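You operate a simulated robot arm through the tools that you are given. There is no shell and no other tool. Be economical: measure what you need, move in short steps, check, and stop when the job is done.

Carry out the task below with a simulated robot arm. There is one attempt and no reset: what you move stays moved.

Task
Scrub the rim's scum off with the white brush and rinse the brush.
Fine: rinse it under the cold tap, which may run meanwhile; shut it after; brush back where it lay. Set down upright: white brush. What is to be rubbed or washed off counts as gone when no trace of it is left.

The check looks at the end state, three seconds after you hand in, the way a careful person would. Anything else that was tipped, shoved, dropped, spilled or broken makes it a failure.

Robot
A 6-joint arm with a two-finger gripper on a trunk, on a base that drives. Base frame: it is fixed to the floor where the robot stands at the start and does not move with it; the origin is under the middle of the robot, x ahead of it, y to its left, z up; the surface under the hand at the start is at about z = 55. Units: cm, degrees, N and s.
It reaches about 129.8 cm from its shoulder. Its first joint turns from -149.0 to 149.0 degrees. Places, roughly: cold tap [100, 0, 100]; hot tap [100, 10, 100]; rim scum [60, -10, 80]; rinse spout [100, 10, 90]. Payload 1.57 kg.
The TCP is the grasp point between the finger pads, 2.1 cm short of the fingertips. In the tool frame z runs along the fingers and y along their closing line. Largest opening 7 cm; the body of the gripper starts 5 cm behind the TCP.
Orientation is that of the tool frame in the base frame, as [roll, pitch, yaw] about the fixed x, y, z axes, in that order (R = Rz(yaw) Ry(pitch) Rx(roll)). With the fingers straight down and closing along the base's y, the tool's x points along the base's -x, its y along +y and its z along -z.

Tools
- The arm moves only by the tool apply_moves. Its argument "motion" is a list of rows, each a list of 6 numbers: the shift along the tool's x, y, z in units of 250 mm (1.0 is 250 mm), then the turn, a rotation vector about the tool's x, y, z in units of 45 degrees (1.0 is 45 degrees). In form: [[tx, ty, tz, wx, wy, wz], ...]. A call has 1 to 10 rows; each row is the pose to reach, as a shift and turn from the pose commanded when the call began, along the tool's axes at that moment. "hand" is the gripper command, from -1 (shut) to 1 (fully open), values between in proportion, set as the call begins (left out, the last holds). A call with a number of a shift or a turn outside -1 to 1 is refused whole. Each row takes 0.2 s and may step no farther than 5 cm and 8.6 degrees from the row before; otherwise, or with a gripper value out of range, the whole call is refused. A pose out of reach is approached as far as the arm can. The call stops where the force on the tool passes 40 N (or 10 N more than at its start, if that is more) or the arm is blocked; 0.2 s more then pass. The fingers move at their own pace and stop on an object; they squeeze with about 30 N. The grip force told is the motor's: it shows also when the fingers shut on nothing. Time passes only in rows, and 0.2 s behind the last, so rows that repeat a pose let the fingers close. The reply holds the time, the measured pose of the TCP, the force on the tool along the base axes, the opening and the grip force, in the units named above and with some noise, with the torque about the TCP (base axes, N m) and any sound that the robot's microphone picked up, and new pictures: "views" is both (left out), scene, wrist or none.
- Cameras (640 x 400 px; columns grow to the right, rows downward): "scene" is now at [2.59, 14.45, 186.61]; the picture's right is [-0.20, -0.98, 0.00], its down [-0.82, 0.16, -0.55] and it looks along [0.54, -0.11, -0.83] (base axes); focal length 282 px, centre (320, 200). "wrist" rides on the gripper at [7.9, 0.4, -8.1] in the tool frame; the picture's right is [-0.05, 1.00, 0.00], its down [-0.67, -0.04, -0.74] and it looks along [-0.74, -0.04, 0.67] (tool axes); focal length 256 px, centre (320, 200). There is no depth. A picture from a camera that has moved, and an enlarged one, comes with that camera's place and axes in the base frame and with its lens.
- slide_trunk(by): slides the trunk up (or, below 0, down) by that many cm; the arm and the scene camera ride with it, the base frame stays. It gives what a move gives, with no picture.
- base_move(legs): drives the robot by 1 to 6 legs, each [ahead, turn to the left] in cm and degrees, along the robot's own axes; the way and the turn of a leg run together, so that a leg with both is an arc; at most 150 cm and 180 degrees a leg. The arm and the cameras ride along, it lands a little off, and it stops where it bumps. It gives what a move gives, and a new picture of the scene camera.
- pan_tilt(pan, tilt): turns the head with the scene camera to pan (to the left, within 155 degrees either way) and tilt (down, from -29 to 69), counted from straight ahead of the robot. It gives what a move gives, and a new picture of the scene camera.
- enlarge(camera, box): a new picture of the part [left, top, right, bottom] of that camera's present view, enlarged. The clock stands still meanwhile.
- finish_job(): hands the job in; it is judged then, once.

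Go step by step. Nothing tells you exact positions but the pictures and the camera data: compare them with the known pose of the tool, close in by small moves and look again before you grip or let go. The budget is 120 turns and 260 pictures, counting those below and the enlarged ones. Unless the task says otherwise, let go and move clear before handing in, and close with one line.

The tools are called after "Call:" as a command line: name --pt "numbers of a row" for each row, then --argument value for the rest, lists and objects as JSON in quotes. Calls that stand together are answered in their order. apply_moves: Moves the arm, as the interface text tells. Its arguments: {"type":"object","properties":{"motion":{"type":"array","items":{"type":"array","items":{"type":"number"}}},"hand":{"type":"number"},"views":{"type":"string","enum":["both","scene","wrist","none"]}},"required":["motion"]} The other tools are called the same way: slide_trunk (by) slides the trunk up or down; base_move (legs) drives the base; pan_tilt (pan, tilt) turns the head that bears the scene camera; enlarge (camera, box) takes an enlarged picture of a part of a camera's view; finish_job () hands the job in.

At the start:

```text
time_s: 0.0
ee_pos: [78.05, 0.01, 121.6]
ee_rot: [179.9, 0.0, 179.6]
contact_force: [-0.4, 0.1, 1.1]
wrist_torque: [0.0, 0.01, 0.02]
opening: 7.03
grasp_force: 0.0
trunk travel left (down, up): [-89.7, 7.3]
robot x, y, heading: [0.19, -1.22, -0.1]
head pan, tilt: [-11.3, 56.4]
```

scene: 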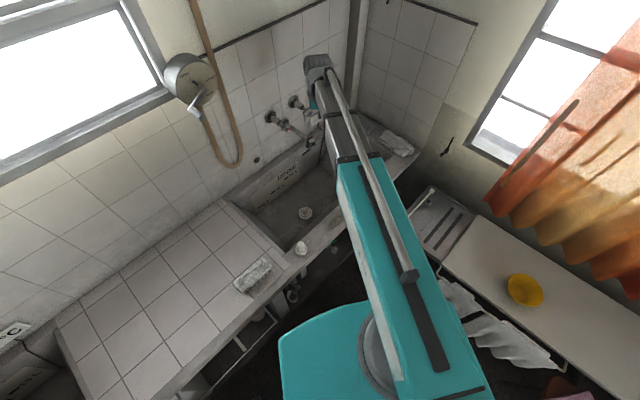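
wrist: 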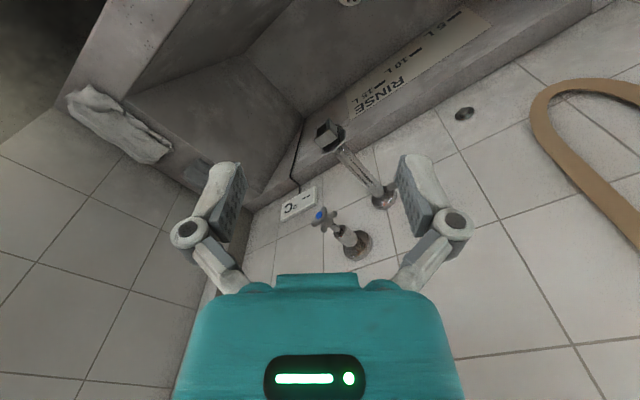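

I see a sink with two taps on the back wall, and some pale objects on the rim and counters. I'll enlarge to find the brush, the scum and the taps.

Call:
enlarge --camera "scene" --box '[220, 80, 440, 300]'

Call:
enlarge --camera "wrist" --box '[180, 80, 480, 270]'

Call:
enlarge --camera "scene" --box '[210, 200, 350, 310]'

```text
1.82 times, centred on (330, 190) of scene
camera zoom: at [2.59, 14.45, 186.61], right [-0.2, -0.98, 0.0], down [-0.82, 0.16, -0.55], along [0.54, -0.11, -0.83], focal length 513 px, centre (302, 218)
```

zoom: 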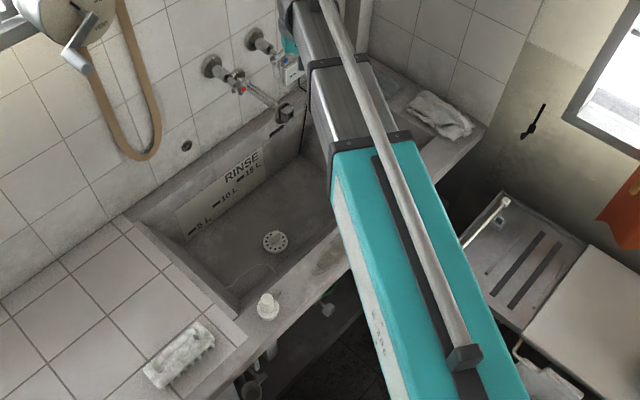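

```text
2.11 times, centred on (330, 175) of wrist
camera zoom: at [69.99, 0.48, 129.74], right [0.06, 1.0, 0.0], down [0.67, -0.04, 0.74], along [0.74, -0.05, -0.67], focal length 539 px, centre (299, 253)
```

zoom: 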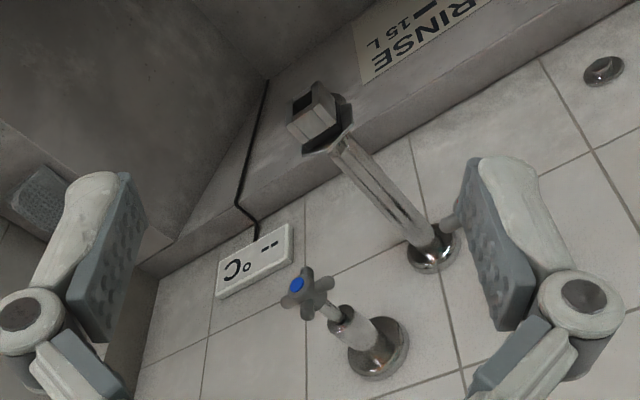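

```text
3.64 times, centred on (280, 255) of scene
camera zoom: at [2.59, 14.45, 186.61], right [-0.2, -0.98, 0.0], down [-0.82, 0.16, -0.55], along [0.54, -0.11, -0.83], focal length 1025 px, centre (466, 0)
```

zoom: 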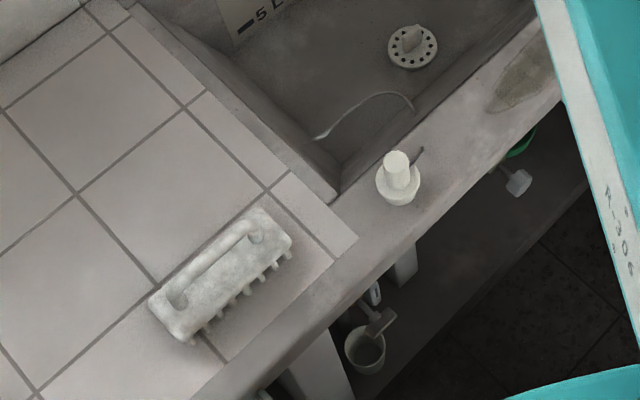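

The arm hides part of the rim, so I'll swing it to the left, towards the brush, keeping it high, then look again.

Call:
apply_moves --pt "0.13 0.13 0 0 0 0" --pt "0.26 0.26 0 0 0 0" --pt "0.39 0.39 0 0 0 0" --pt "0.52 0.52 0 0 0 0" --pt "0.65 0.65 0 0 0 0" --pt "0.78 0.78 0 0 0 0" --pt "0.91 0.91 0 0 0 0" --pt "0.91 1.0 0 0 0 0"

```text
time_s: 1.8
ee_pos: [55.59, 25.3, 121.58]
ee_rot: [-179.9, 0.0, 179.6]
contact_force: [0.1, -0.5, -0.2]
wrist_torque: [0.02, -0.02, 0.01]
opening: 6.99
grasp_force: 0.0
trunk travel left (down, up): [-89.7, 7.3]
robot x, y, heading: [0.42, -1.11, -0.1]
head pan, tilt: [-11.3, 56.4]
camera scene: at [2.62, 14.5, 186.6], right [-0.2, -0.98, 0.0], down [-0.82, 0.16, -0.55], along [0.54, -0.11, -0.83], focal length 282 px, centre (320, 200)
camera wrist: at [47.65, 25.85, 129.72], right [0.06, 1.0, 0.0], down [0.67, -0.04, 0.74], along [0.74, -0.05, -0.67], focal length 256 px, centre (320, 200)
```

scene: 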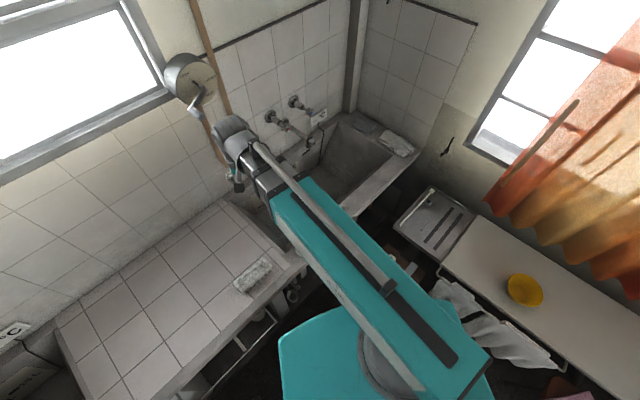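
wrist: 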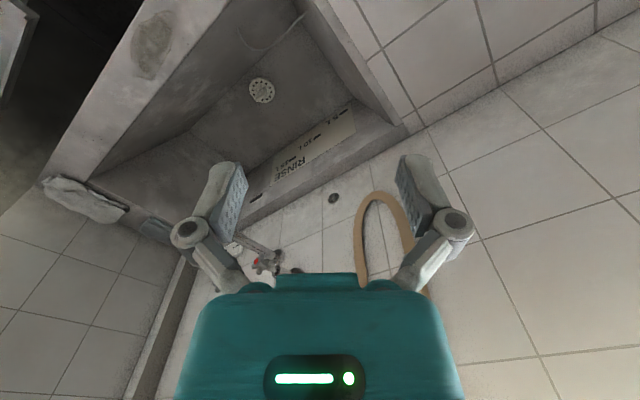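

The scum patch on the front rim and the right ledge are visible now. I'll enlarge these parts to measure.

Call:
enlarge --camera "wrist" --box '[20, 0, 280, 162]'

Call:
enlarge --camera "scene" --box '[250, 80, 450, 205]'

Call:
enlarge --camera "scene" --box '[210, 240, 310, 302]'

```text
2.46 times, centred on (150, 81) of wrist
camera zoom: at [47.65, 25.85, 129.72], right [0.06, 1.0, 0.0], down [0.67, -0.04, 0.74], along [0.74, -0.05, -0.67], focal length 630 px, centre (738, 493)
```

zoom: 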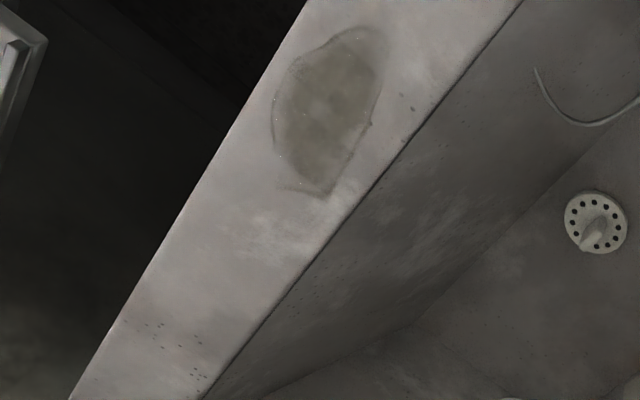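

```text
3.20 times, centred on (350, 142) of scene
camera zoom: at [2.62, 14.5, 186.6], right [-0.2, -0.98, 0.0], down [-0.82, 0.16, -0.55], along [0.54, -0.11, -0.83], focal length 902 px, centre (224, 384)
```

zoom: 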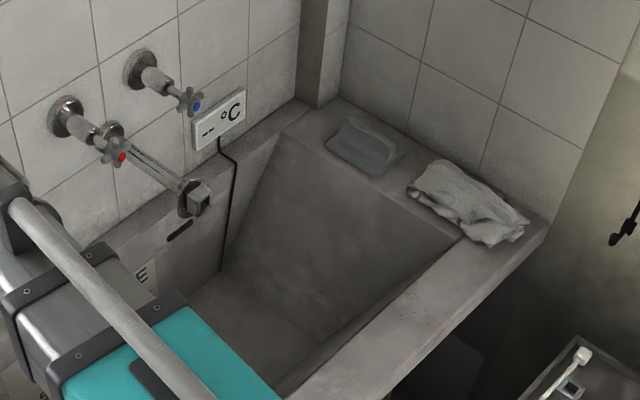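

```text
6.40 times, centred on (260, 271) of scene
camera zoom: at [2.62, 14.5, 186.6], right [-0.2, -0.98, 0.0], down [-0.82, 0.16, -0.55], along [0.54, -0.11, -0.83], focal length 1804 px, centre (704, -254)
```

zoom: 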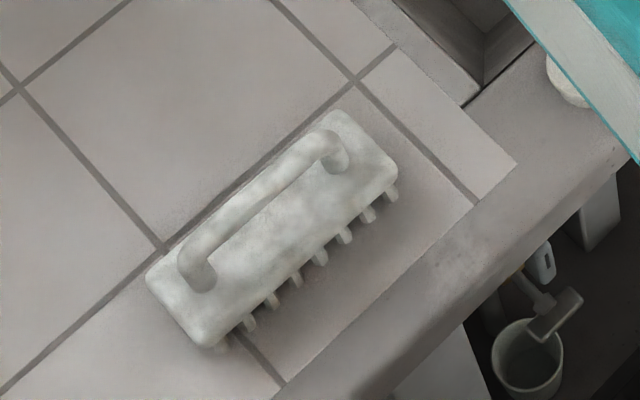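

The brush stands on its bristles at about (41, 32), aligned with the rim, and the scum is at about (61, -5, 80). I'll look at the taps next, since I mean to open the cold one first so the brush can go straight from scrubbing to rinsing.

Call:
apply_moves --pt "-0.12 -0.14 0 0 0 -0.11" --pt "-0.24 -0.28 0 0 0 -0.22" --pt "-0.36 -0.42 0 0 0 -0.33" --pt "-0.48 -0.56 0 0 0 -0.45" --pt "-0.6 -0.7 0 0 0 -0.56" --pt "-0.72 -0.85 0 0 0 -0.67" --pt "-0.8 -1.0 0 0 0 -0.784"

```text
time_s: 3.4
ee_pos: [75.14, -0.16, 121.47]
ee_rot: [179.9, 0.0, -145.1]
contact_force: [-0.4, -0.7, -1.4]
wrist_torque: [0.05, -0.01, -0.02]
opening: 7.01
grasp_force: 0.0
trunk travel left (down, up): [-89.7, 7.3]
robot x, y, heading: [0.31, -0.81, 0.2]
head pan, tilt: [-11.3, 56.4]
camera scene: at [2.62, 14.38, 186.61], right [-0.2, -0.98, 0.0], down [-0.82, 0.16, -0.55], along [0.54, -0.11, -0.83], focal length 282 px, centre (320, 200)
camera wrist: at [68.3, -4.23, 129.73], right [-0.53, 0.85, 0.0], down [0.57, 0.35, 0.74], along [0.63, 0.39, -0.67], focal length 256 px, centre (320, 200)
```

scene: 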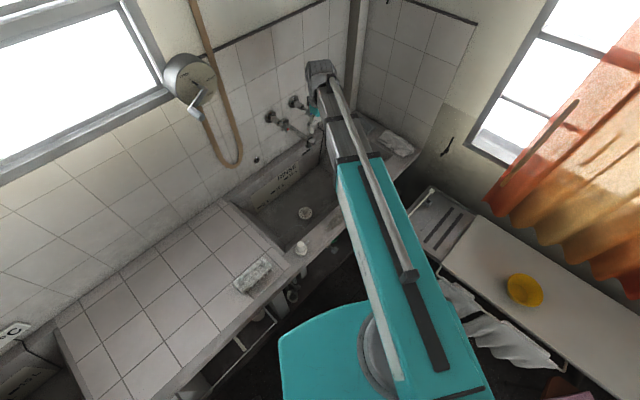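
wrist: 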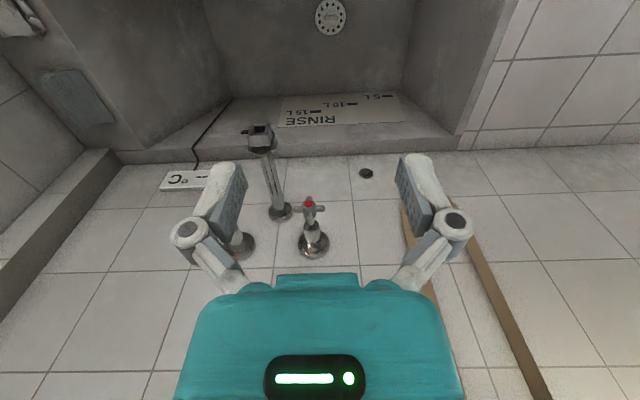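

The wall is squared up with a yaw of about 35°. I put the cold knob near (104, -1, 103.5) and the spout tip near (92, 0, 96.5), so I'll shift right for a closer view of the cold tap.

Call:
apply_moves --pt "0 -0.16 0 0 0 0" --pt "0 -0.32 0 0 0 0" --pt "0 -0.48 0 0 0 0" --views "wrist"

Call:
enlarge --camera "wrist" --box '[240, 110, 400, 270]'

```text
time_s: 4.2
ee_pos: [82.09, -9.86, 121.36]
ee_rot: [180.0, 0.0, -145.1]
contact_force: [0.4, 0.3, -0.5]
wrist_torque: [0.0, 0.04, 0.0]
opening: 7.02
grasp_force: 0.1
trunk travel left (down, up): [-89.7, 7.3]
robot x, y, heading: [-0.07, -1.06, -0.1]
head pan, tilt: [-11.3, 56.4]
camera wrist: at [75.2, -14.04, 129.7], right [-0.53, 0.85, 0.0], down [0.57, 0.35, 0.74], along [0.63, 0.39, -0.67], focal length 256 px, centre (320, 200)
```

wrist: 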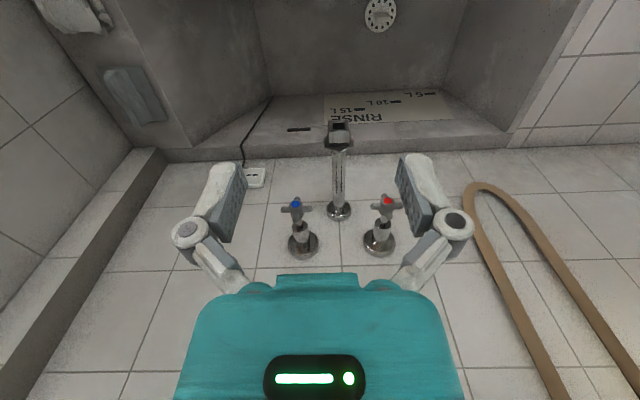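

```text
2.50 times, centred on (320, 190) of wrist
camera zoom: at [75.2, -14.04, 129.7], right [-0.53, 0.85, 0.0], down [0.57, 0.35, 0.74], along [0.63, 0.39, -0.67], focal length 640 px, centre (320, 225)
```

zoom: 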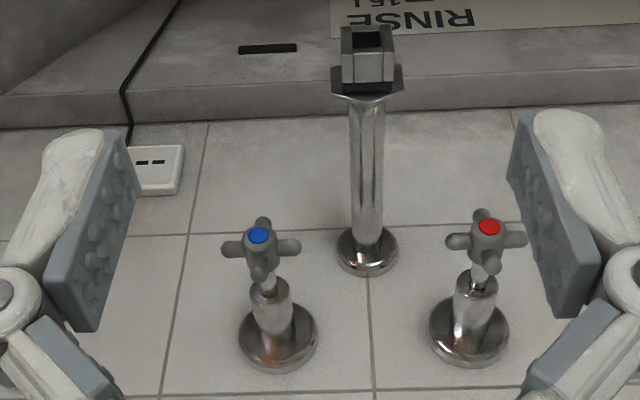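

The cold cross handle is at about (103.5, -1, 103.5), with its axis square to the wall and spokes about 5 cm across. I'll turn the fingers to point level at the wall, with a 45° roll so they fit between the spokes.

Call:
apply_moves --pt "0 -0.03 0 0 -0.17 0" --pt "0 -0.06 0 0 -0.34 0" --pt "0 -0.1 0 0 -0.51 0" --pt "0 -0.13 0 0 -0.68 0" --pt "0 -0.17 0 0 -0.85 0" --pt "0 -0.2 0 0 -1.0 0" --views "none"

Call:
apply_moves --pt "0 0 0 0 -0.17 0" --pt "0 0 0 0 -0.34 0" --pt "0 0 0 0 -0.51 0" --pt "0 0 0 0 -0.68 0" --pt "0 0 0 0 -0.85 0" --pt "0 0 0 0 -1.0 0" --views "none"

Call:
apply_moves --pt "0 0 0 0 0 -0.17" --pt "0 0 0 0 0 -0.34" --pt "0 0 0 0 0 -0.51" --pt "0 0 0 0 0 -0.68" --pt "0 0 0 0 0 -0.85" --pt "0 0 0 0 0 -1.0" --views "both"

```text
time_s: 5.6
ee_pos: [85.08, -13.88, 127.02]
ee_rot: [180.0, 44.9, -145.1]
contact_force: [0.7, 0.8, 0.8]
wrist_torque: [-0.03, -0.02, 0.03]
opening: 7.01
grasp_force: 0.1
out of reach, approached as far as the arm can: row 2, 3, 4, 5, 6
trunk travel left (down, up): [-89.7, 7.3]
robot x, y, heading: [0.02, -1.49, 0.1]
head pan, tilt: [-11.3, 56.4]
```

```text
time_s: 7.0
ee_pos: [84.76, -13.54, 140.27]
ee_rot: [-33.5, 90.0, 1.2]
contact_force: [-0.2, -0.7, 0.3]
wrist_torque: [-0.02, -0.01, -0.01]
opening: 6.99
grasp_force: 0.1
out of reach, approached as far as the arm can: row 1, 2, 3, 4, 5, 6
trunk travel left (down, up): [-89.7, 7.3]
robot x, y, heading: [0.13, -1.16, 0.2]
head pan, tilt: [-11.3, 56.4]
```

```text
time_s: 8.4
ee_pos: [84.99, -13.77, 140.21]
ee_rot: [-90.1, 45.0, -55.3]
contact_force: [-0.1, -0.3, -0.9]
wrist_torque: [-0.01, 0.03, 0.0]
opening: 7.0
grasp_force: 0.0
trunk travel left (down, up): [-89.7, 7.3]
robot x, y, heading: [-0.09, -0.73, -0.0]
head pan, tilt: [-11.3, 56.4]
camera scene: at [2.59, 14.44, 186.61], right [-0.2, -0.98, 0.0], down [-0.82, 0.16, -0.55], along [0.54, -0.11, -0.83], focal length 282 px, centre (320, 200)
camera wrist: at [81.23, -22.93, 134.31], right [-0.43, 0.61, -0.67], down [-0.87, -0.06, 0.5], along [0.26, 0.79, 0.55], focal length 256 px, centre (320, 200)
```

scene: 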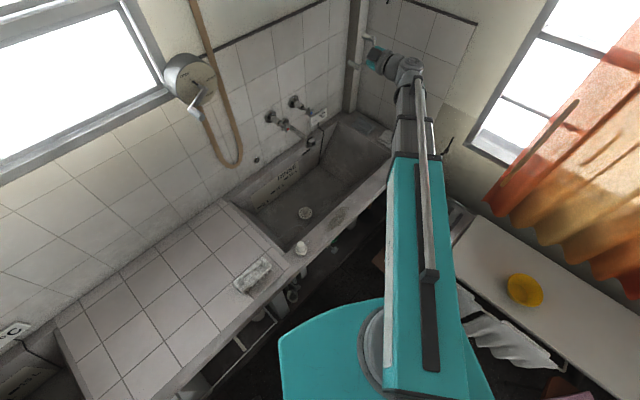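
wrist: 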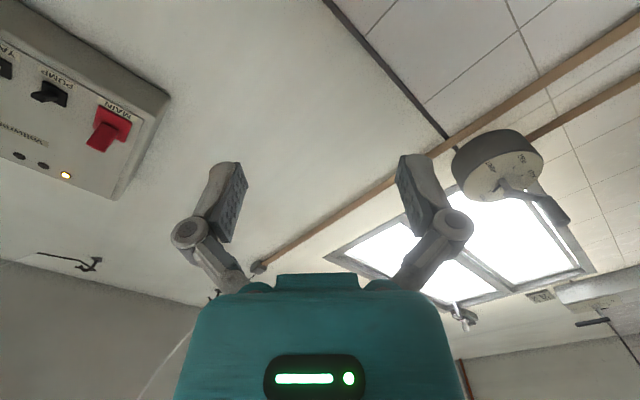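

The pose needs the shoulder lower, because the arm ended up at z = 140. I'll lower the trunk by 30 cm, since the hand is clear of everything, and check.

Call:
slide_trunk --by -30

Call:
pan_tilt --pan -5 --tilt 40

```text
time_s: 11.4
ee_pos: [84.78, -13.85, 110.11]
ee_rot: [-90.1, 45.0, -55.4]
contact_force: [-0.1, 0.1, -0.2]
wrist_torque: [0.01, 0.0, 0.01]
opening: 6.98
grasp_force: 0.0
trunk travel left (down, up): [-59.7, 37.3]
robot x, y, heading: [0.22, -1.0, -0.3]
head pan, tilt: [-11.3, 56.4]
```

```text
time_s: 12.2
ee_pos: [85.02, -13.85, 110.05]
ee_rot: [-90.2, 45.0, -55.3]
contact_force: [-0.4, -1.0, -0.6]
wrist_torque: [0.03, -0.01, -0.02]
opening: 7.0
grasp_force: 0.0
trunk travel left (down, up): [-59.7, 37.3]
robot x, y, heading: [0.26, -0.94, 0.1]
head pan, tilt: [-5.0, 40.0]
camera scene: at [4.12, 15.09, 158.85], right [-0.09, -1.0, 0.0], down [-0.64, 0.06, -0.77], along [0.76, -0.07, -0.64], focal length 282 px, centre (320, 200)
```

scene: 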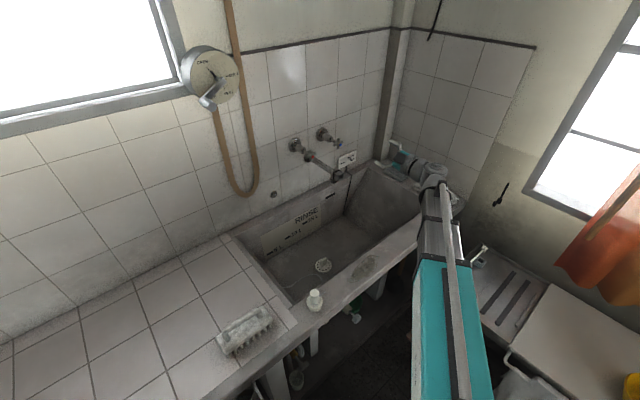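

The hand points level at the wall. Before going in, I'll look at the dial on the left wall and at the taps from here.

Call:
enlarge --camera "scene" --box '[170, 35, 250, 85]'

Call:
enlarge --camera "scene" --box '[270, 110, 470, 235]'

```text
8.00 times, centred on (210, 60) of scene
camera zoom: at [4.12, 15.09, 158.85], right [-0.09, -1.0, 0.0], down [-0.64, 0.06, -0.77], along [0.76, -0.07, -0.64], focal length 2256 px, centre (1200, 1320)
```

zoom: 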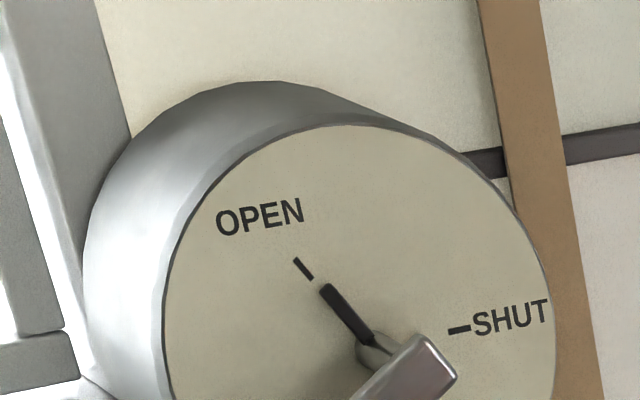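

```text
3.20 times, centred on (370, 172) of scene
camera zoom: at [4.12, 15.09, 158.85], right [-0.09, -1.0, 0.0], down [-0.64, 0.06, -0.77], along [0.76, -0.07, -0.64], focal length 902 px, centre (160, 288)
```

zoom: 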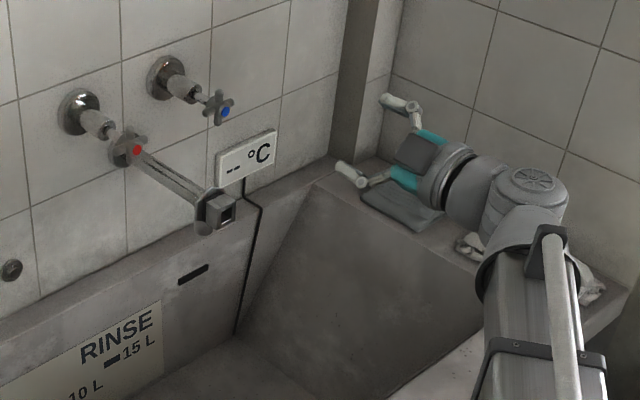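

The main valve is open. I put the cold knob at depth 83 cm along the wall normal and z = 104.5, so I'll lower to its height and come to 9 cm in front of it.

Call:
apply_moves --pt "0.08 0.08 0.1 0 0 0" --pt "0.158 0.158 0.25 0 0 0" --pt "0.158 0.158 0.4 0 0 0" --pt "0.158 0.158 0.49 0 0 0"

Call:
enlarge --camera "scene" --box '[270, 110, 430, 210]'

```text
time_s: 13.2
ee_pos: [95.12, -6.9, 110.09]
ee_rot: [-90.4, 45.0, -55.4]
contact_force: [0.0, -0.1, 0.3]
wrist_torque: [-0.02, -0.02, -0.01]
opening: 6.96
grasp_force: 0.0
out of reach, approached as far as the arm can: row 1, 2, 3, 4
trunk travel left (down, up): [-59.7, 37.3]
robot x, y, heading: [0.35, -1.08, -0.0]
head pan, tilt: [-5.0, 40.0]
camera scene: at [4.17, 15.11, 158.85], right [-0.09, -1.0, 0.0], down [-0.64, 0.06, -0.77], along [0.76, -0.07, -0.64], focal length 282 px, centre (320, 200)
camera wrist: at [91.36, -15.9, 104.25], right [-0.43, 0.61, -0.67], down [-0.86, -0.06, 0.5], along [0.27, 0.79, 0.55], focal length 256 px, centre (320, 200)
```

scene: 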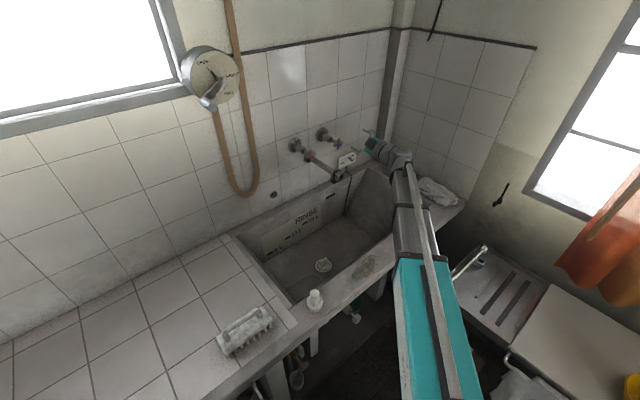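
wrist: 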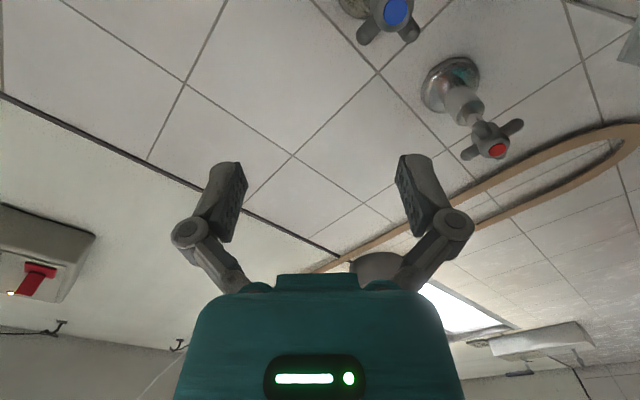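

```text
4.00 times, centred on (350, 160) of scene
camera zoom: at [4.17, 15.11, 158.85], right [-0.09, -1.0, 0.0], down [-0.64, 0.06, -0.77], along [0.76, -0.07, -0.64], focal length 1128 px, centre (200, 360)
```

zoom: 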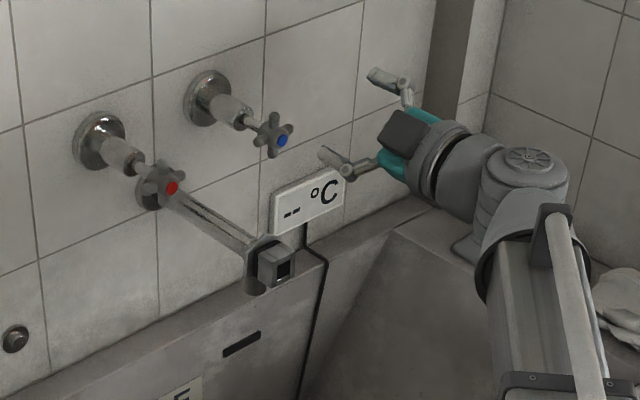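

The arm's limit holds it at z = 110, so I'll take the remaining 5.6 cm with the trunk.

Call:
slide_trunk --by -5.6

Call:
apply_moves --pt "0 0 0 0 0 0"

Call:
enlarge --camera "scene" --box '[270, 90, 430, 190]'

Call:
enlarge --camera "wrist" --box '[200, 0, 520, 200]'

```text
time_s: 14.2
ee_pos: [95.04, -7.06, 104.42]
ee_rot: [-90.3, 45.0, -55.5]
contact_force: [-0.4, -0.1, 0.6]
wrist_torque: [0.0, 0.01, 0.03]
opening: 6.99
grasp_force: 0.0
trunk travel left (down, up): [-54.1, 42.9]
robot x, y, heading: [0.36, -1.16, 0.1]
head pan, tilt: [-5.0, 40.0]
```

```text
time_s: 14.6
ee_pos: [95.06, -6.96, 104.47]
ee_rot: [-90.5, 45.0, -55.4]
contact_force: [-0.3, 0.2, -0.1]
wrist_torque: [0.02, 0.01, 0.01]
opening: 6.99
grasp_force: 0.1
trunk travel left (down, up): [-54.1, 42.9]
robot x, y, heading: [-0.03, -1.26, -0.0]
head pan, tilt: [-5.0, 40.0]
camera scene: at [4.13, 15.09, 153.26], right [-0.09, -1.0, 0.0], down [-0.64, 0.06, -0.77], along [0.76, -0.07, -0.64], focal length 282 px, centre (320, 200)
camera wrist: at [91.29, -15.95, 98.68], right [-0.43, 0.61, -0.67], down [-0.86, -0.06, 0.5], along [0.27, 0.79, 0.55], focal length 256 px, centre (320, 200)
```

scene: 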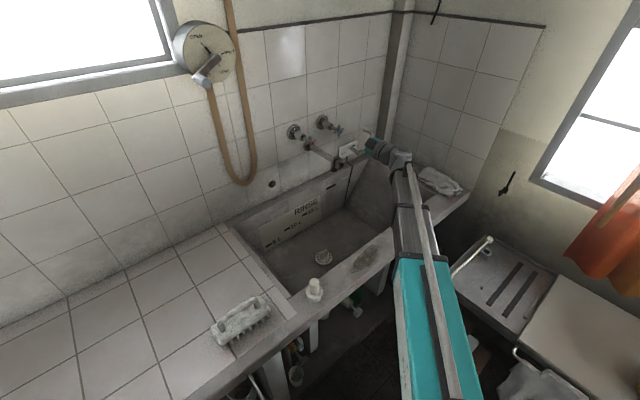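
wrist: 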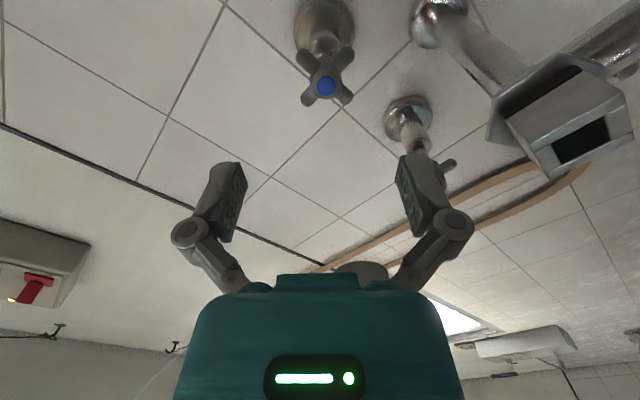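

```text
4.00 times, centred on (350, 140) of scene
camera zoom: at [4.13, 15.09, 153.26], right [-0.09, -1.0, 0.0], down [-0.64, 0.06, -0.77], along [0.76, -0.07, -0.64], focal length 1128 px, centre (200, 440)
```

zoom: 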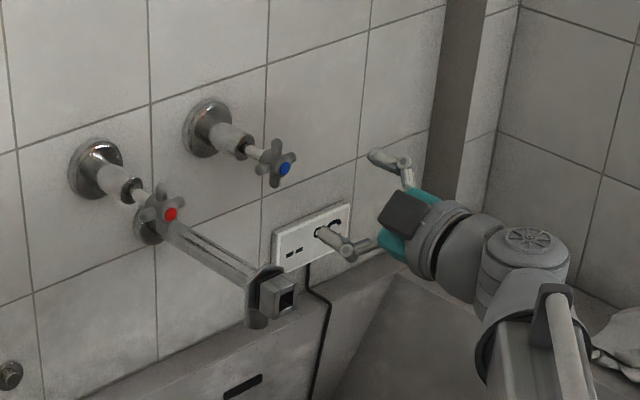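

```text
2.00 times, centred on (360, 100) of wrist
camera zoom: at [91.29, -15.95, 98.68], right [-0.43, 0.61, -0.67], down [-0.86, -0.06, 0.5], along [0.27, 0.79, 0.55], focal length 512 px, centre (240, 400)
```

zoom: 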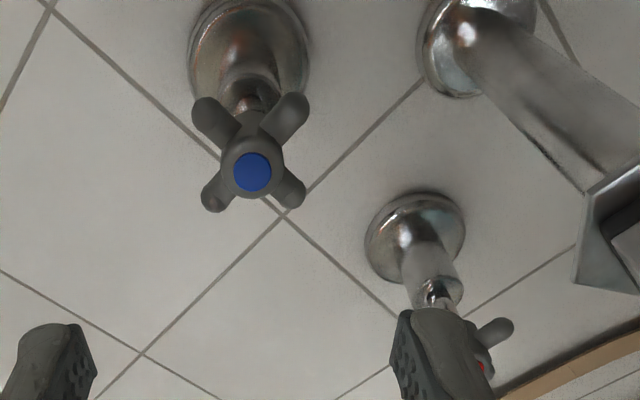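

The knob shows centred and its spokes sit at 45° to the fingers, as wanted. I'll move forward 6 cm with a small sideways correction and check again.

Call:
apply_moves --pt "0 0.01 0.12 0 0 0" --pt "0 0.012 0.24 0 0 0" --views "wrist"

Call:
enlarge --camera "scene" --box '[290, 90, 410, 165]'

```text
time_s: 15.2
ee_pos: [99.9, -3.41, 104.54]
ee_rot: [-90.4, 45.0, -55.5]
contact_force: [0.2, -0.2, -0.1]
wrist_torque: [0.01, 0.03, 0.0]
opening: 7.0
grasp_force: 0.1
trunk travel left (down, up): [-54.1, 42.9]
robot x, y, heading: [0.08, -1.24, 0.1]
head pan, tilt: [-5.0, 40.0]
camera wrist: at [96.11, -12.42, 98.66], right [-0.43, 0.61, -0.67], down [-0.86, -0.06, 0.5], along [0.27, 0.79, 0.55], focal length 256 px, centre (320, 200)
```

wrist: 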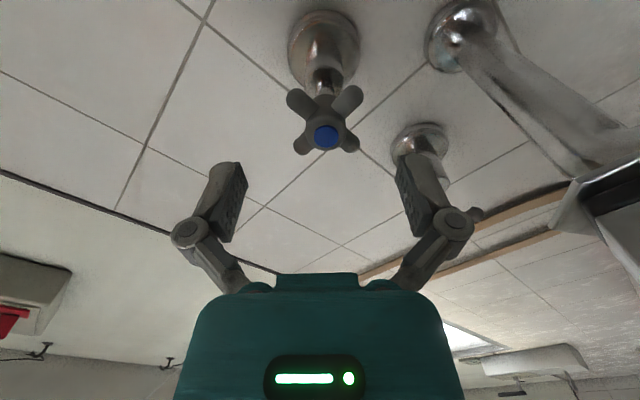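

```text
5.33 times, centred on (350, 128) of scene
camera zoom: at [4.13, 15.07, 153.26], right [-0.09, -1.0, 0.0], down [-0.64, 0.06, -0.77], along [0.76, -0.07, -0.64], focal length 1504 px, centre (160, 587)
```

zoom: 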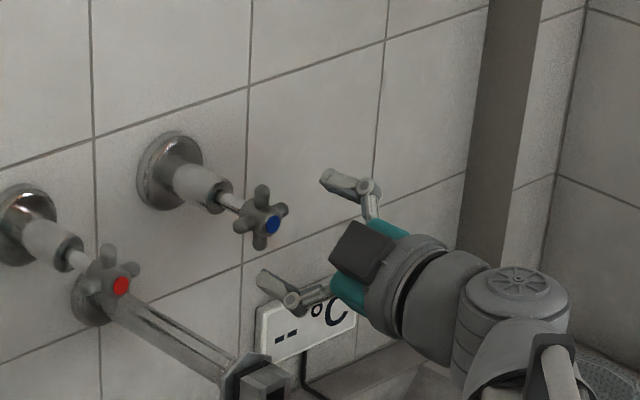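

The knob face is about 3 cm ahead and 0.4 cm low. I'll drop the trunk by 0.4 cm and go in 3.7 cm, so the fingers straddle the spokes.

Call:
slide_trunk --by -0.4

Call:
apply_moves --pt "0 0 0.08 0 0 0" --pt "0 0 0.148 0 0 0" --views "wrist"

Call:
enlarge --camera "wrist" --box '[200, 60, 460, 222]'

Call:
enlarge --camera "scene" --box '[290, 90, 410, 165]'

```text
time_s: 15.7
ee_pos: [99.68, -3.35, 104.06]
ee_rot: [-90.4, 45.0, -55.5]
contact_force: [0.5, -0.2, 0.0]
wrist_torque: [-0.02, 0.03, -0.01]
opening: 6.99
grasp_force: 0.0
trunk travel left (down, up): [-53.7, 43.3]
robot x, y, heading: [0.38, -1.37, 0.1]
head pan, tilt: [-5.0, 40.0]
```

```text
time_s: 16.3
ee_pos: [103.07, -1.18, 104.03]
ee_rot: [-90.4, 45.1, -55.5]
contact_force: [0.2, -0.5, 0.0]
wrist_torque: [0.02, 0.0, -0.03]
opening: 6.98
grasp_force: 0.1
trunk travel left (down, up): [-53.7, 43.3]
robot x, y, heading: [0.08, -1.25, 0.0]
head pan, tilt: [-5.0, 40.0]
camera wrist: at [99.24, -10.26, 98.25], right [-0.43, 0.61, -0.67], down [-0.86, -0.06, 0.5], along [0.27, 0.79, 0.55], focal length 256 px, centre (320, 200)
```

wrist: 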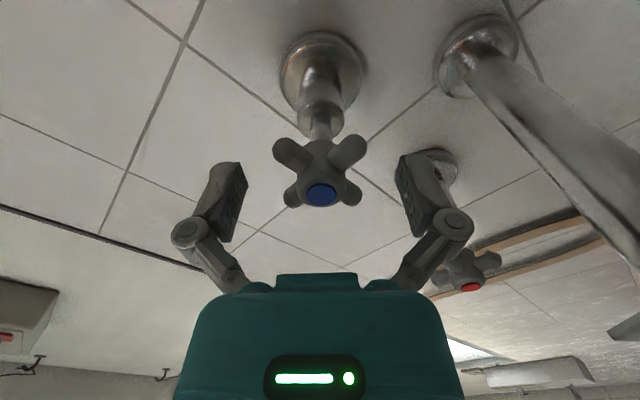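

```text
2.46 times, centred on (330, 141) of wrist
camera zoom: at [99.24, -10.26, 98.25], right [-0.43, 0.61, -0.67], down [-0.86, -0.06, 0.5], along [0.27, 0.79, 0.55], focal length 630 px, centre (295, 345)
```

zoom: 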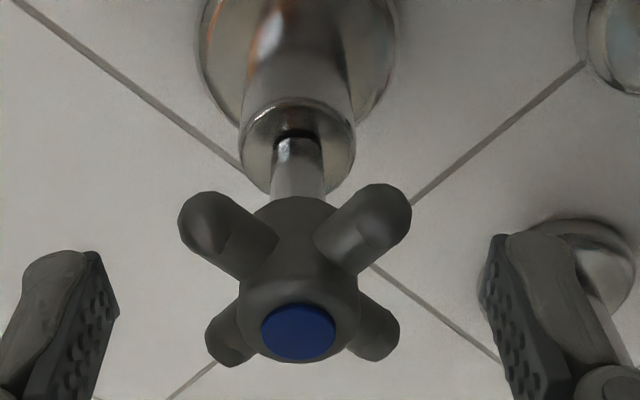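

```text
5.33 times, centred on (350, 128) of scene
camera zoom: at [4.14, 15.09, 152.85], right [-0.09, -1.0, 0.0], down [-0.64, 0.06, -0.77], along [0.76, -0.07, -0.64], focal length 1504 px, centre (160, 587)
```

zoom: 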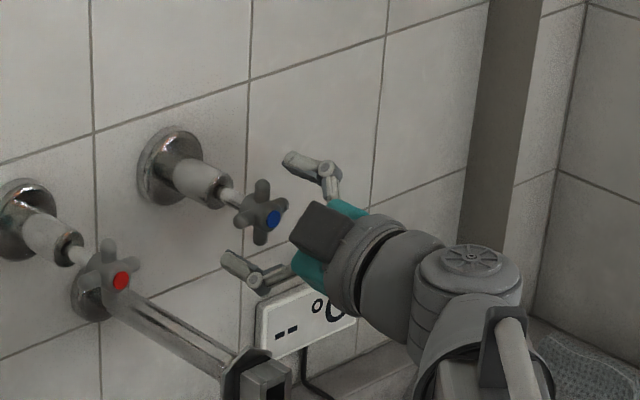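

The fingers now straddle the knob with their tips about 1.3 cm past the spokes. I'll close them into the gaps between the spokes.

Call:
apply_moves --pt "0 0 0 0 0 0" --pt "0 0 0 0 0 0" --pt "0 0 0 0 0 0" --pt "0 0 0 0 0 0" --hand -1 --views "wrist"

```text
time_s: 17.3
ee_pos: [102.86, -1.15, 104.05]
ee_rot: [-90.5, 45.0, -55.4]
contact_force: [-8.0, -0.3, -8.7]
wrist_torque: [-0.17, 0.13, 0.0]
opening: 5.17
grasp_force: 31.8
trunk travel left (down, up): [-53.7, 43.3]
robot x, y, heading: [-0.08, -1.29, -0.1]
head pan, tilt: [-5.0, 40.0]
camera wrist: at [99.17, -10.25, 98.24], right [-0.43, 0.61, -0.67], down [-0.86, -0.06, 0.5], along [0.27, 0.79, 0.55], focal length 256 px, centre (320, 200)
```

wrist: 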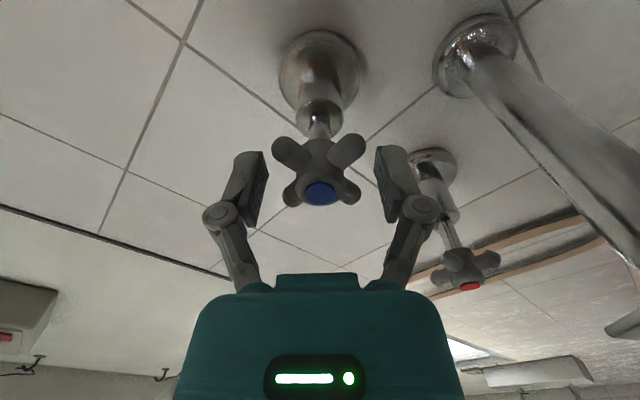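

The fingers grip the knob at 5.2 cm. I'll turn it counter-clockwise 45° and check for water.

Call:
apply_moves --pt "0 0 0 0 0 -0.17" --pt "0 0 0 0 0 -0.34" --pt "0 0 0 0 0 -0.51" --pt "0 0 0 0 0 -0.68" --pt "0 0 0 0 0 -0.85" --pt "0 0 0 0 0 -1.0" --views "both"

Call:
enlarge --camera "scene" --box '[290, 90, 410, 165]'

```text
time_s: 18.7
ee_pos: [103.02, -1.13, 103.98]
ee_rot: [-91.4, 5.7, -55.6]
contact_force: [0.7, 1.2, 28.9]
wrist_torque: [0.49, -0.7, 0.01]
opening: 5.16
grasp_force: 31.8
out of reach, approached as far as the arm can: row 6
trunk travel left (down, up): [-53.7, 43.3]
robot x, y, heading: [0.36, -0.91, -0.2]
head pan, tilt: [-5.0, 40.0]
stopped in row 6: the force on the tool passed its limit at 46 N (the readings are from after the stop); the commanded pose is now the measured one
camera scene: at [3.72, 15.09, 152.92], right [-0.09, -1.0, 0.0], down [-0.64, 0.06, -0.77], along [0.77, -0.07, -0.64], focal length 282 px, centre (320, 200)
camera wrist: at [100.53, -12.31, 103.09], right [-0.11, 0.11, -0.99], down [-0.99, 0.12, 0.12], along [0.13, 0.99, 0.1], focal length 256 px, centre (320, 200)
```

scene: 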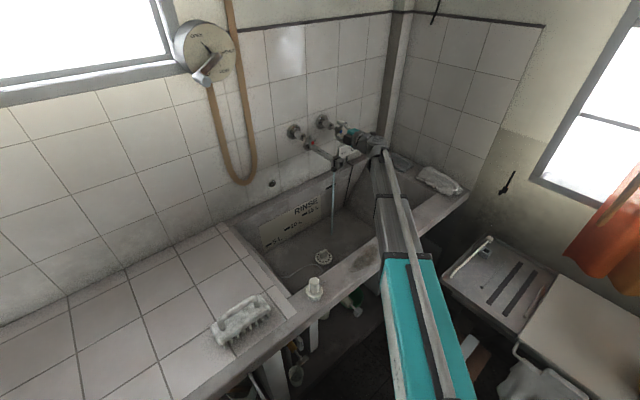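
wrist: 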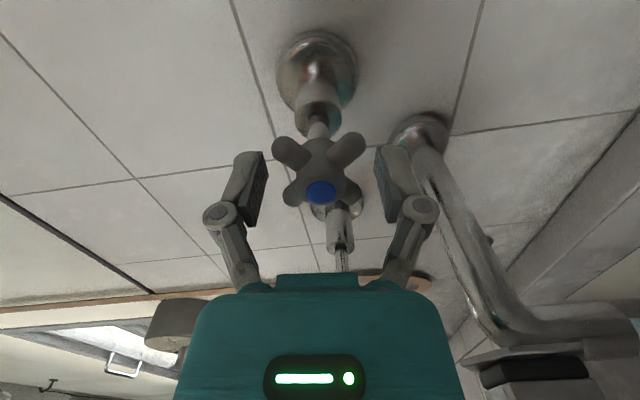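

```text
5.33 times, centred on (350, 128) of scene
camera zoom: at [3.72, 15.09, 152.92], right [-0.09, -1.0, 0.0], down [-0.64, 0.06, -0.77], along [0.77, -0.07, -0.64], focal length 1504 px, centre (160, 587)
```

zoom: 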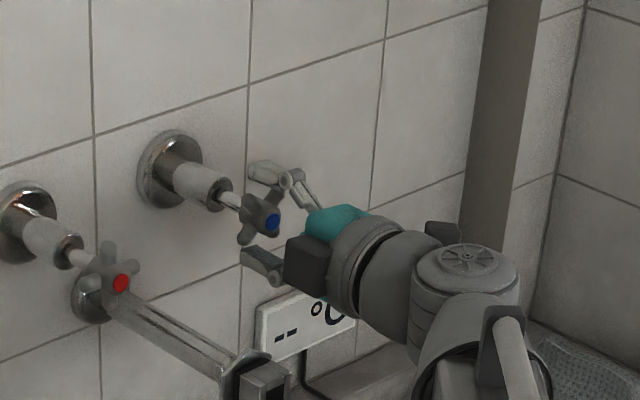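

Water is running from the spout after a turn of about 39°. I'll check the strength of the stream and where it falls.

Call:
enlarge --camera "scene" --box '[260, 140, 420, 300]'

Call:
apply_moves --pt "0 0 0 0 0 0" --pt "0 0 0 0 0 0" --pt "0 0 0 0 0 0" --pt "0 0 0 0 0 0" --hand 1 --views "none"

```text
2.50 times, centred on (340, 220) of scene
camera zoom: at [3.72, 15.09, 152.92], right [-0.09, -1.0, 0.0], down [-0.64, 0.06, -0.77], along [0.77, -0.07, -0.64], focal length 705 px, centre (270, 150)
```

zoom: 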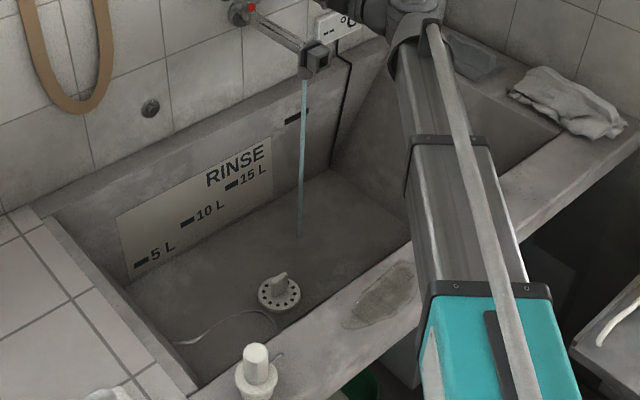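

```text
time_s: 19.7
ee_pos: [103.13, -1.13, 103.63]
ee_rot: [-91.8, 5.5, -55.6]
contact_force: [-0.1, -0.3, 0.2]
wrist_torque: [-0.02, 0.01, -0.01]
opening: 6.98
grasp_force: 0.1
trunk travel left (down, up): [-53.7, 43.3]
robot x, y, heading: [0.02, -0.89, -0.2]
head pan, tilt: [-5.0, 40.0]
```

The stream is good and falls straight into the basin. The fingers are open, so I'll back away from the knob and then raise the trunk.

Call:
apply_moves --pt "0 0 -0.15 0 0 0" --pt "0 0 -0.3 0 0 0" --pt "0 0 -0.45 0 0 0" --pt "0 0 -0.6 0 0 0" --pt "0 0 -0.75 0 0 0" --pt "0 0 -0.9 0 0 0" --views "scene"

Call:
slide_trunk --by 25

```text
time_s: 21.1
ee_pos: [84.54, -14.05, 103.44]
ee_rot: [-92.1, 6.0, -55.7]
contact_force: [-0.3, 0.0, 1.4]
wrist_torque: [0.05, 0.05, -0.01]
opening: 6.99
grasp_force: 0.1
out of reach, approached as far as the arm can: row 3, 4, 5, 6
trunk travel left (down, up): [-53.7, 43.3]
robot x, y, heading: [0.36, -1.27, -0.2]
head pan, tilt: [-5.0, 40.0]
camera scene: at [4.14, 15.11, 152.85], right [-0.09, -1.0, 0.0], down [-0.64, 0.06, -0.77], along [0.76, -0.07, -0.64], focal length 282 px, centre (320, 200)
```

scene: 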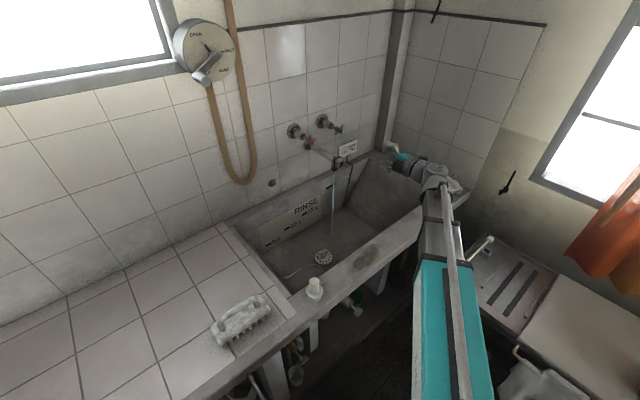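

```text
time_s: 23.7
ee_pos: [84.7, -14.22, 128.39]
ee_rot: [-92.1, 6.0, -55.8]
contact_force: [-0.4, -0.1, -0.2]
wrist_torque: [-0.01, -0.01, 0.03]
opening: 7.01
grasp_force: 0.1
trunk travel left (down, up): [-78.7, 18.3]
robot x, y, heading: [0.13, -1.05, 0.0]
head pan, tilt: [-5.0, 40.0]
```

Now I'll turn the hand back to pointing down, with its closing line across the brush. I'll do this in three smooth steps while it is high up.

Call:
apply_moves --pt "0 0 -0.05 0 0.118 0.118" --pt "0 0 -0.1 0 0.236 0.236" --pt "0 0 -0.15 0 0.354 0.354" --pt "0 0 -0.2 0 0.472 0.472" --pt "0 0 -0.25 0 0.59 0.59" --pt "0 0 -0.3 0 0.708 0.708" --pt "0 0 -0.35 0 0.826 0.826" --pt "0 0 -0.4 0 0.943 0.943" --views "none"

Call:
apply_moves --pt "0 0 0 0 0.118 0.118" --pt "0 0 0 0 0.236 0.236" --pt "0 0 0 0 0.354 0.354" --pt "0 0 0 0 0.472 0.472" --pt "0 0 0 0 0.59 0.59" --pt "0 0 0 0 0.708 0.708" --pt "0 0 0 0 0.826 0.826" --pt "0 0 0 0 0.943 0.943" --views "none"

Call:
apply_moves --pt "0 0 0 0 0.118 0.118" --pt "0 0 0 0 0.236 0.236" --pt "0 0 0 0 0.354 0.354" --pt "0 0 0 0 0.472 0.472" --pt "0 0 0 0 0.59 0.59" --pt "0 0 0 0 0.708 0.708" --pt "0 0 0 0 0.826 0.826" --pt "0 0 0 0 0.943 0.943" --views "both"

```text
time_s: 25.5
ee_pos: [76.39, -19.66, 122.78]
ee_rot: [-116.1, 39.7, -111.1]
contact_force: [0.6, -0.5, 0.9]
wrist_torque: [-0.03, -0.02, 0.01]
opening: 6.99
grasp_force: 0.0
out of reach, approached as far as the arm can: row 1, 2, 3, 4, 5, 6, 7, 8
trunk travel left (down, up): [-78.7, 18.3]
robot x, y, heading: [0.27, -1.16, 0.2]
head pan, tilt: [-5.0, 40.0]
```

```text
time_s: 27.3
ee_pos: [76.39, -19.67, 113.89]
ee_rot: [-165.4, 32.1, 172.7]
contact_force: [-1.5, -0.5, 0.6]
wrist_torque: [-0.01, 0.03, 0.02]
opening: 7.02
grasp_force: 0.0
out of reach, approached as far as the arm can: row 1, 2, 3, 4, 5, 6, 7, 8
trunk travel left (down, up): [-78.7, 18.3]
robot x, y, heading: [-0.03, -1.15, 0.0]
head pan, tilt: [-5.0, 40.0]
```

```text
time_s: 29.1
ee_pos: [76.58, -19.84, 110.75]
ee_rot: [-177.8, -6.2, 124.1]
contact_force: [0.4, -1.3, -0.8]
wrist_torque: [-0.06, -0.06, 0.03]
opening: 6.99
grasp_force: 0.1
out of reach, approached as far as the arm can: row 1, 2, 3, 4, 5, 6, 7, 8
trunk travel left (down, up): [-78.7, 18.3]
robot x, y, heading: [0.12, -1.21, -0.0]
head pan, tilt: [-5.0, 40.0]
camera scene: at [4.16, 15.08, 177.86], right [-0.09, -1.0, 0.0], down [-0.64, 0.06, -0.77], along [0.76, -0.07, -0.64], focal length 282 px, centre (320, 200)
camera wrist: at [73.03, -13.56, 119.63], right [0.85, 0.52, -0.04], down [0.41, -0.62, 0.67], along [0.32, -0.59, -0.74], focal length 256 px, centre (320, 200)
```

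scene: 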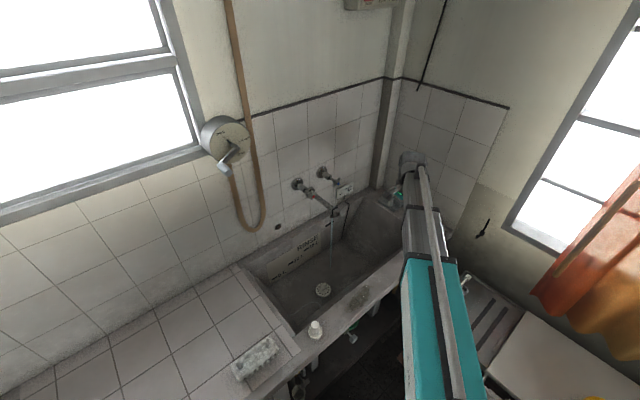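
wrist: 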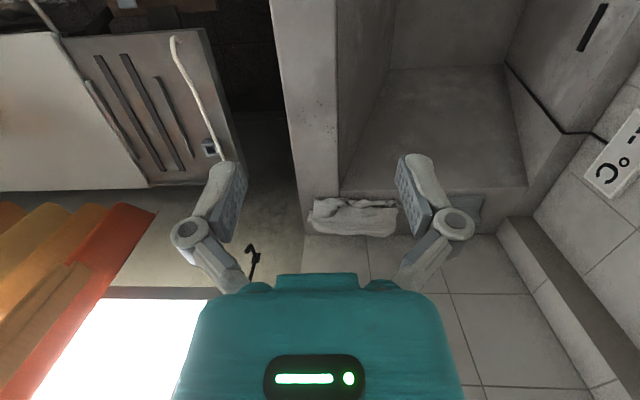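

The hand is nearly vertical. I'll correct the small tilt and carry it along the rim line, high, to above the brush.

Call:
apply_moves --pt "0.16 0 0 -0.025 -0.07 -0.01" --pt "0.32 0 0 -0.049 -0.138 -0.018" --pt "0.5 0 0 -0.049 -0.138 -0.018" --pt "0.66 0 0 -0.049 -0.138 -0.018" --pt "0.83 0 0 -0.049 -0.138 -0.018" --pt "1.0 0 0 -0.049 -0.138 -0.018" --views "none"

Call:
apply_moves --pt "0.18 0 0 0 0 0" --pt "0.36 0 0 0 0 0" --pt "0.54 0 0 0 0 0" --pt "0.72 0 0 0 0 0" --pt "0.9 0 0 0 0 0" --pt "1.0 0.04 0 0 0 0"

```text
time_s: 30.5
ee_pos: [62.63, 0.69, 110.54]
ee_rot: [179.9, 0.2, 125.3]
contact_force: [-0.1, -0.9, -0.4]
wrist_torque: [-0.03, -0.01, -0.02]
opening: 7.01
grasp_force: 0.1
out of reach, approached as far as the arm can: row 1, 2, 3, 4, 5, 6
trunk travel left (down, up): [-78.7, 18.3]
robot x, y, heading: [0.06, -1.2, 0.4]
head pan, tilt: [-5.0, 40.0]
```

```text
time_s: 31.9
ee_pos: [48.76, 21.96, 110.61]
ee_rot: [180.0, 0.2, 125.3]
contact_force: [-0.3, -0.3, 0.1]
wrist_torque: [-0.02, -0.01, 0.05]
opening: 6.99
grasp_force: 0.0
trunk travel left (down, up): [-78.7, 18.3]
robot x, y, heading: [0.29, -1.43, 0.3]
head pan, tilt: [-5.0, 40.0]
camera scene: at [4.12, 15.13, 177.85], right [-0.09, -1.0, 0.0], down [-0.64, 0.06, -0.77], along [0.76, -0.07, -0.64], focal length 282 px, centre (320, 200)
camera wrist: at [44.59, 28.74, 118.72], right [0.85, 0.53, 0.0], down [0.35, -0.56, 0.75], along [0.4, -0.63, -0.67], focal length 256 px, centre (320, 200)
```

scene: 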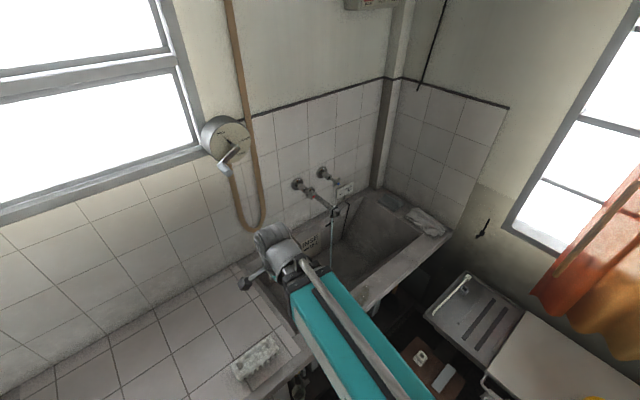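
wrist: 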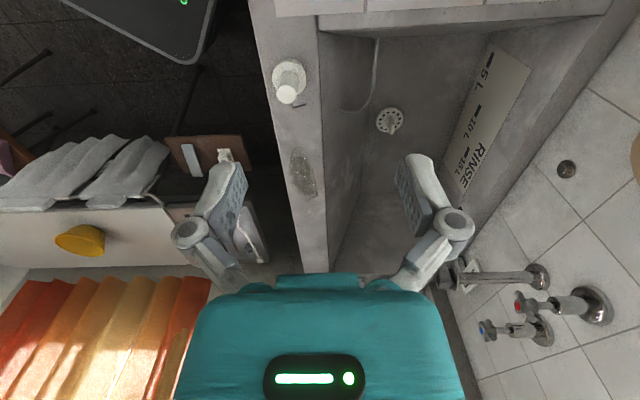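

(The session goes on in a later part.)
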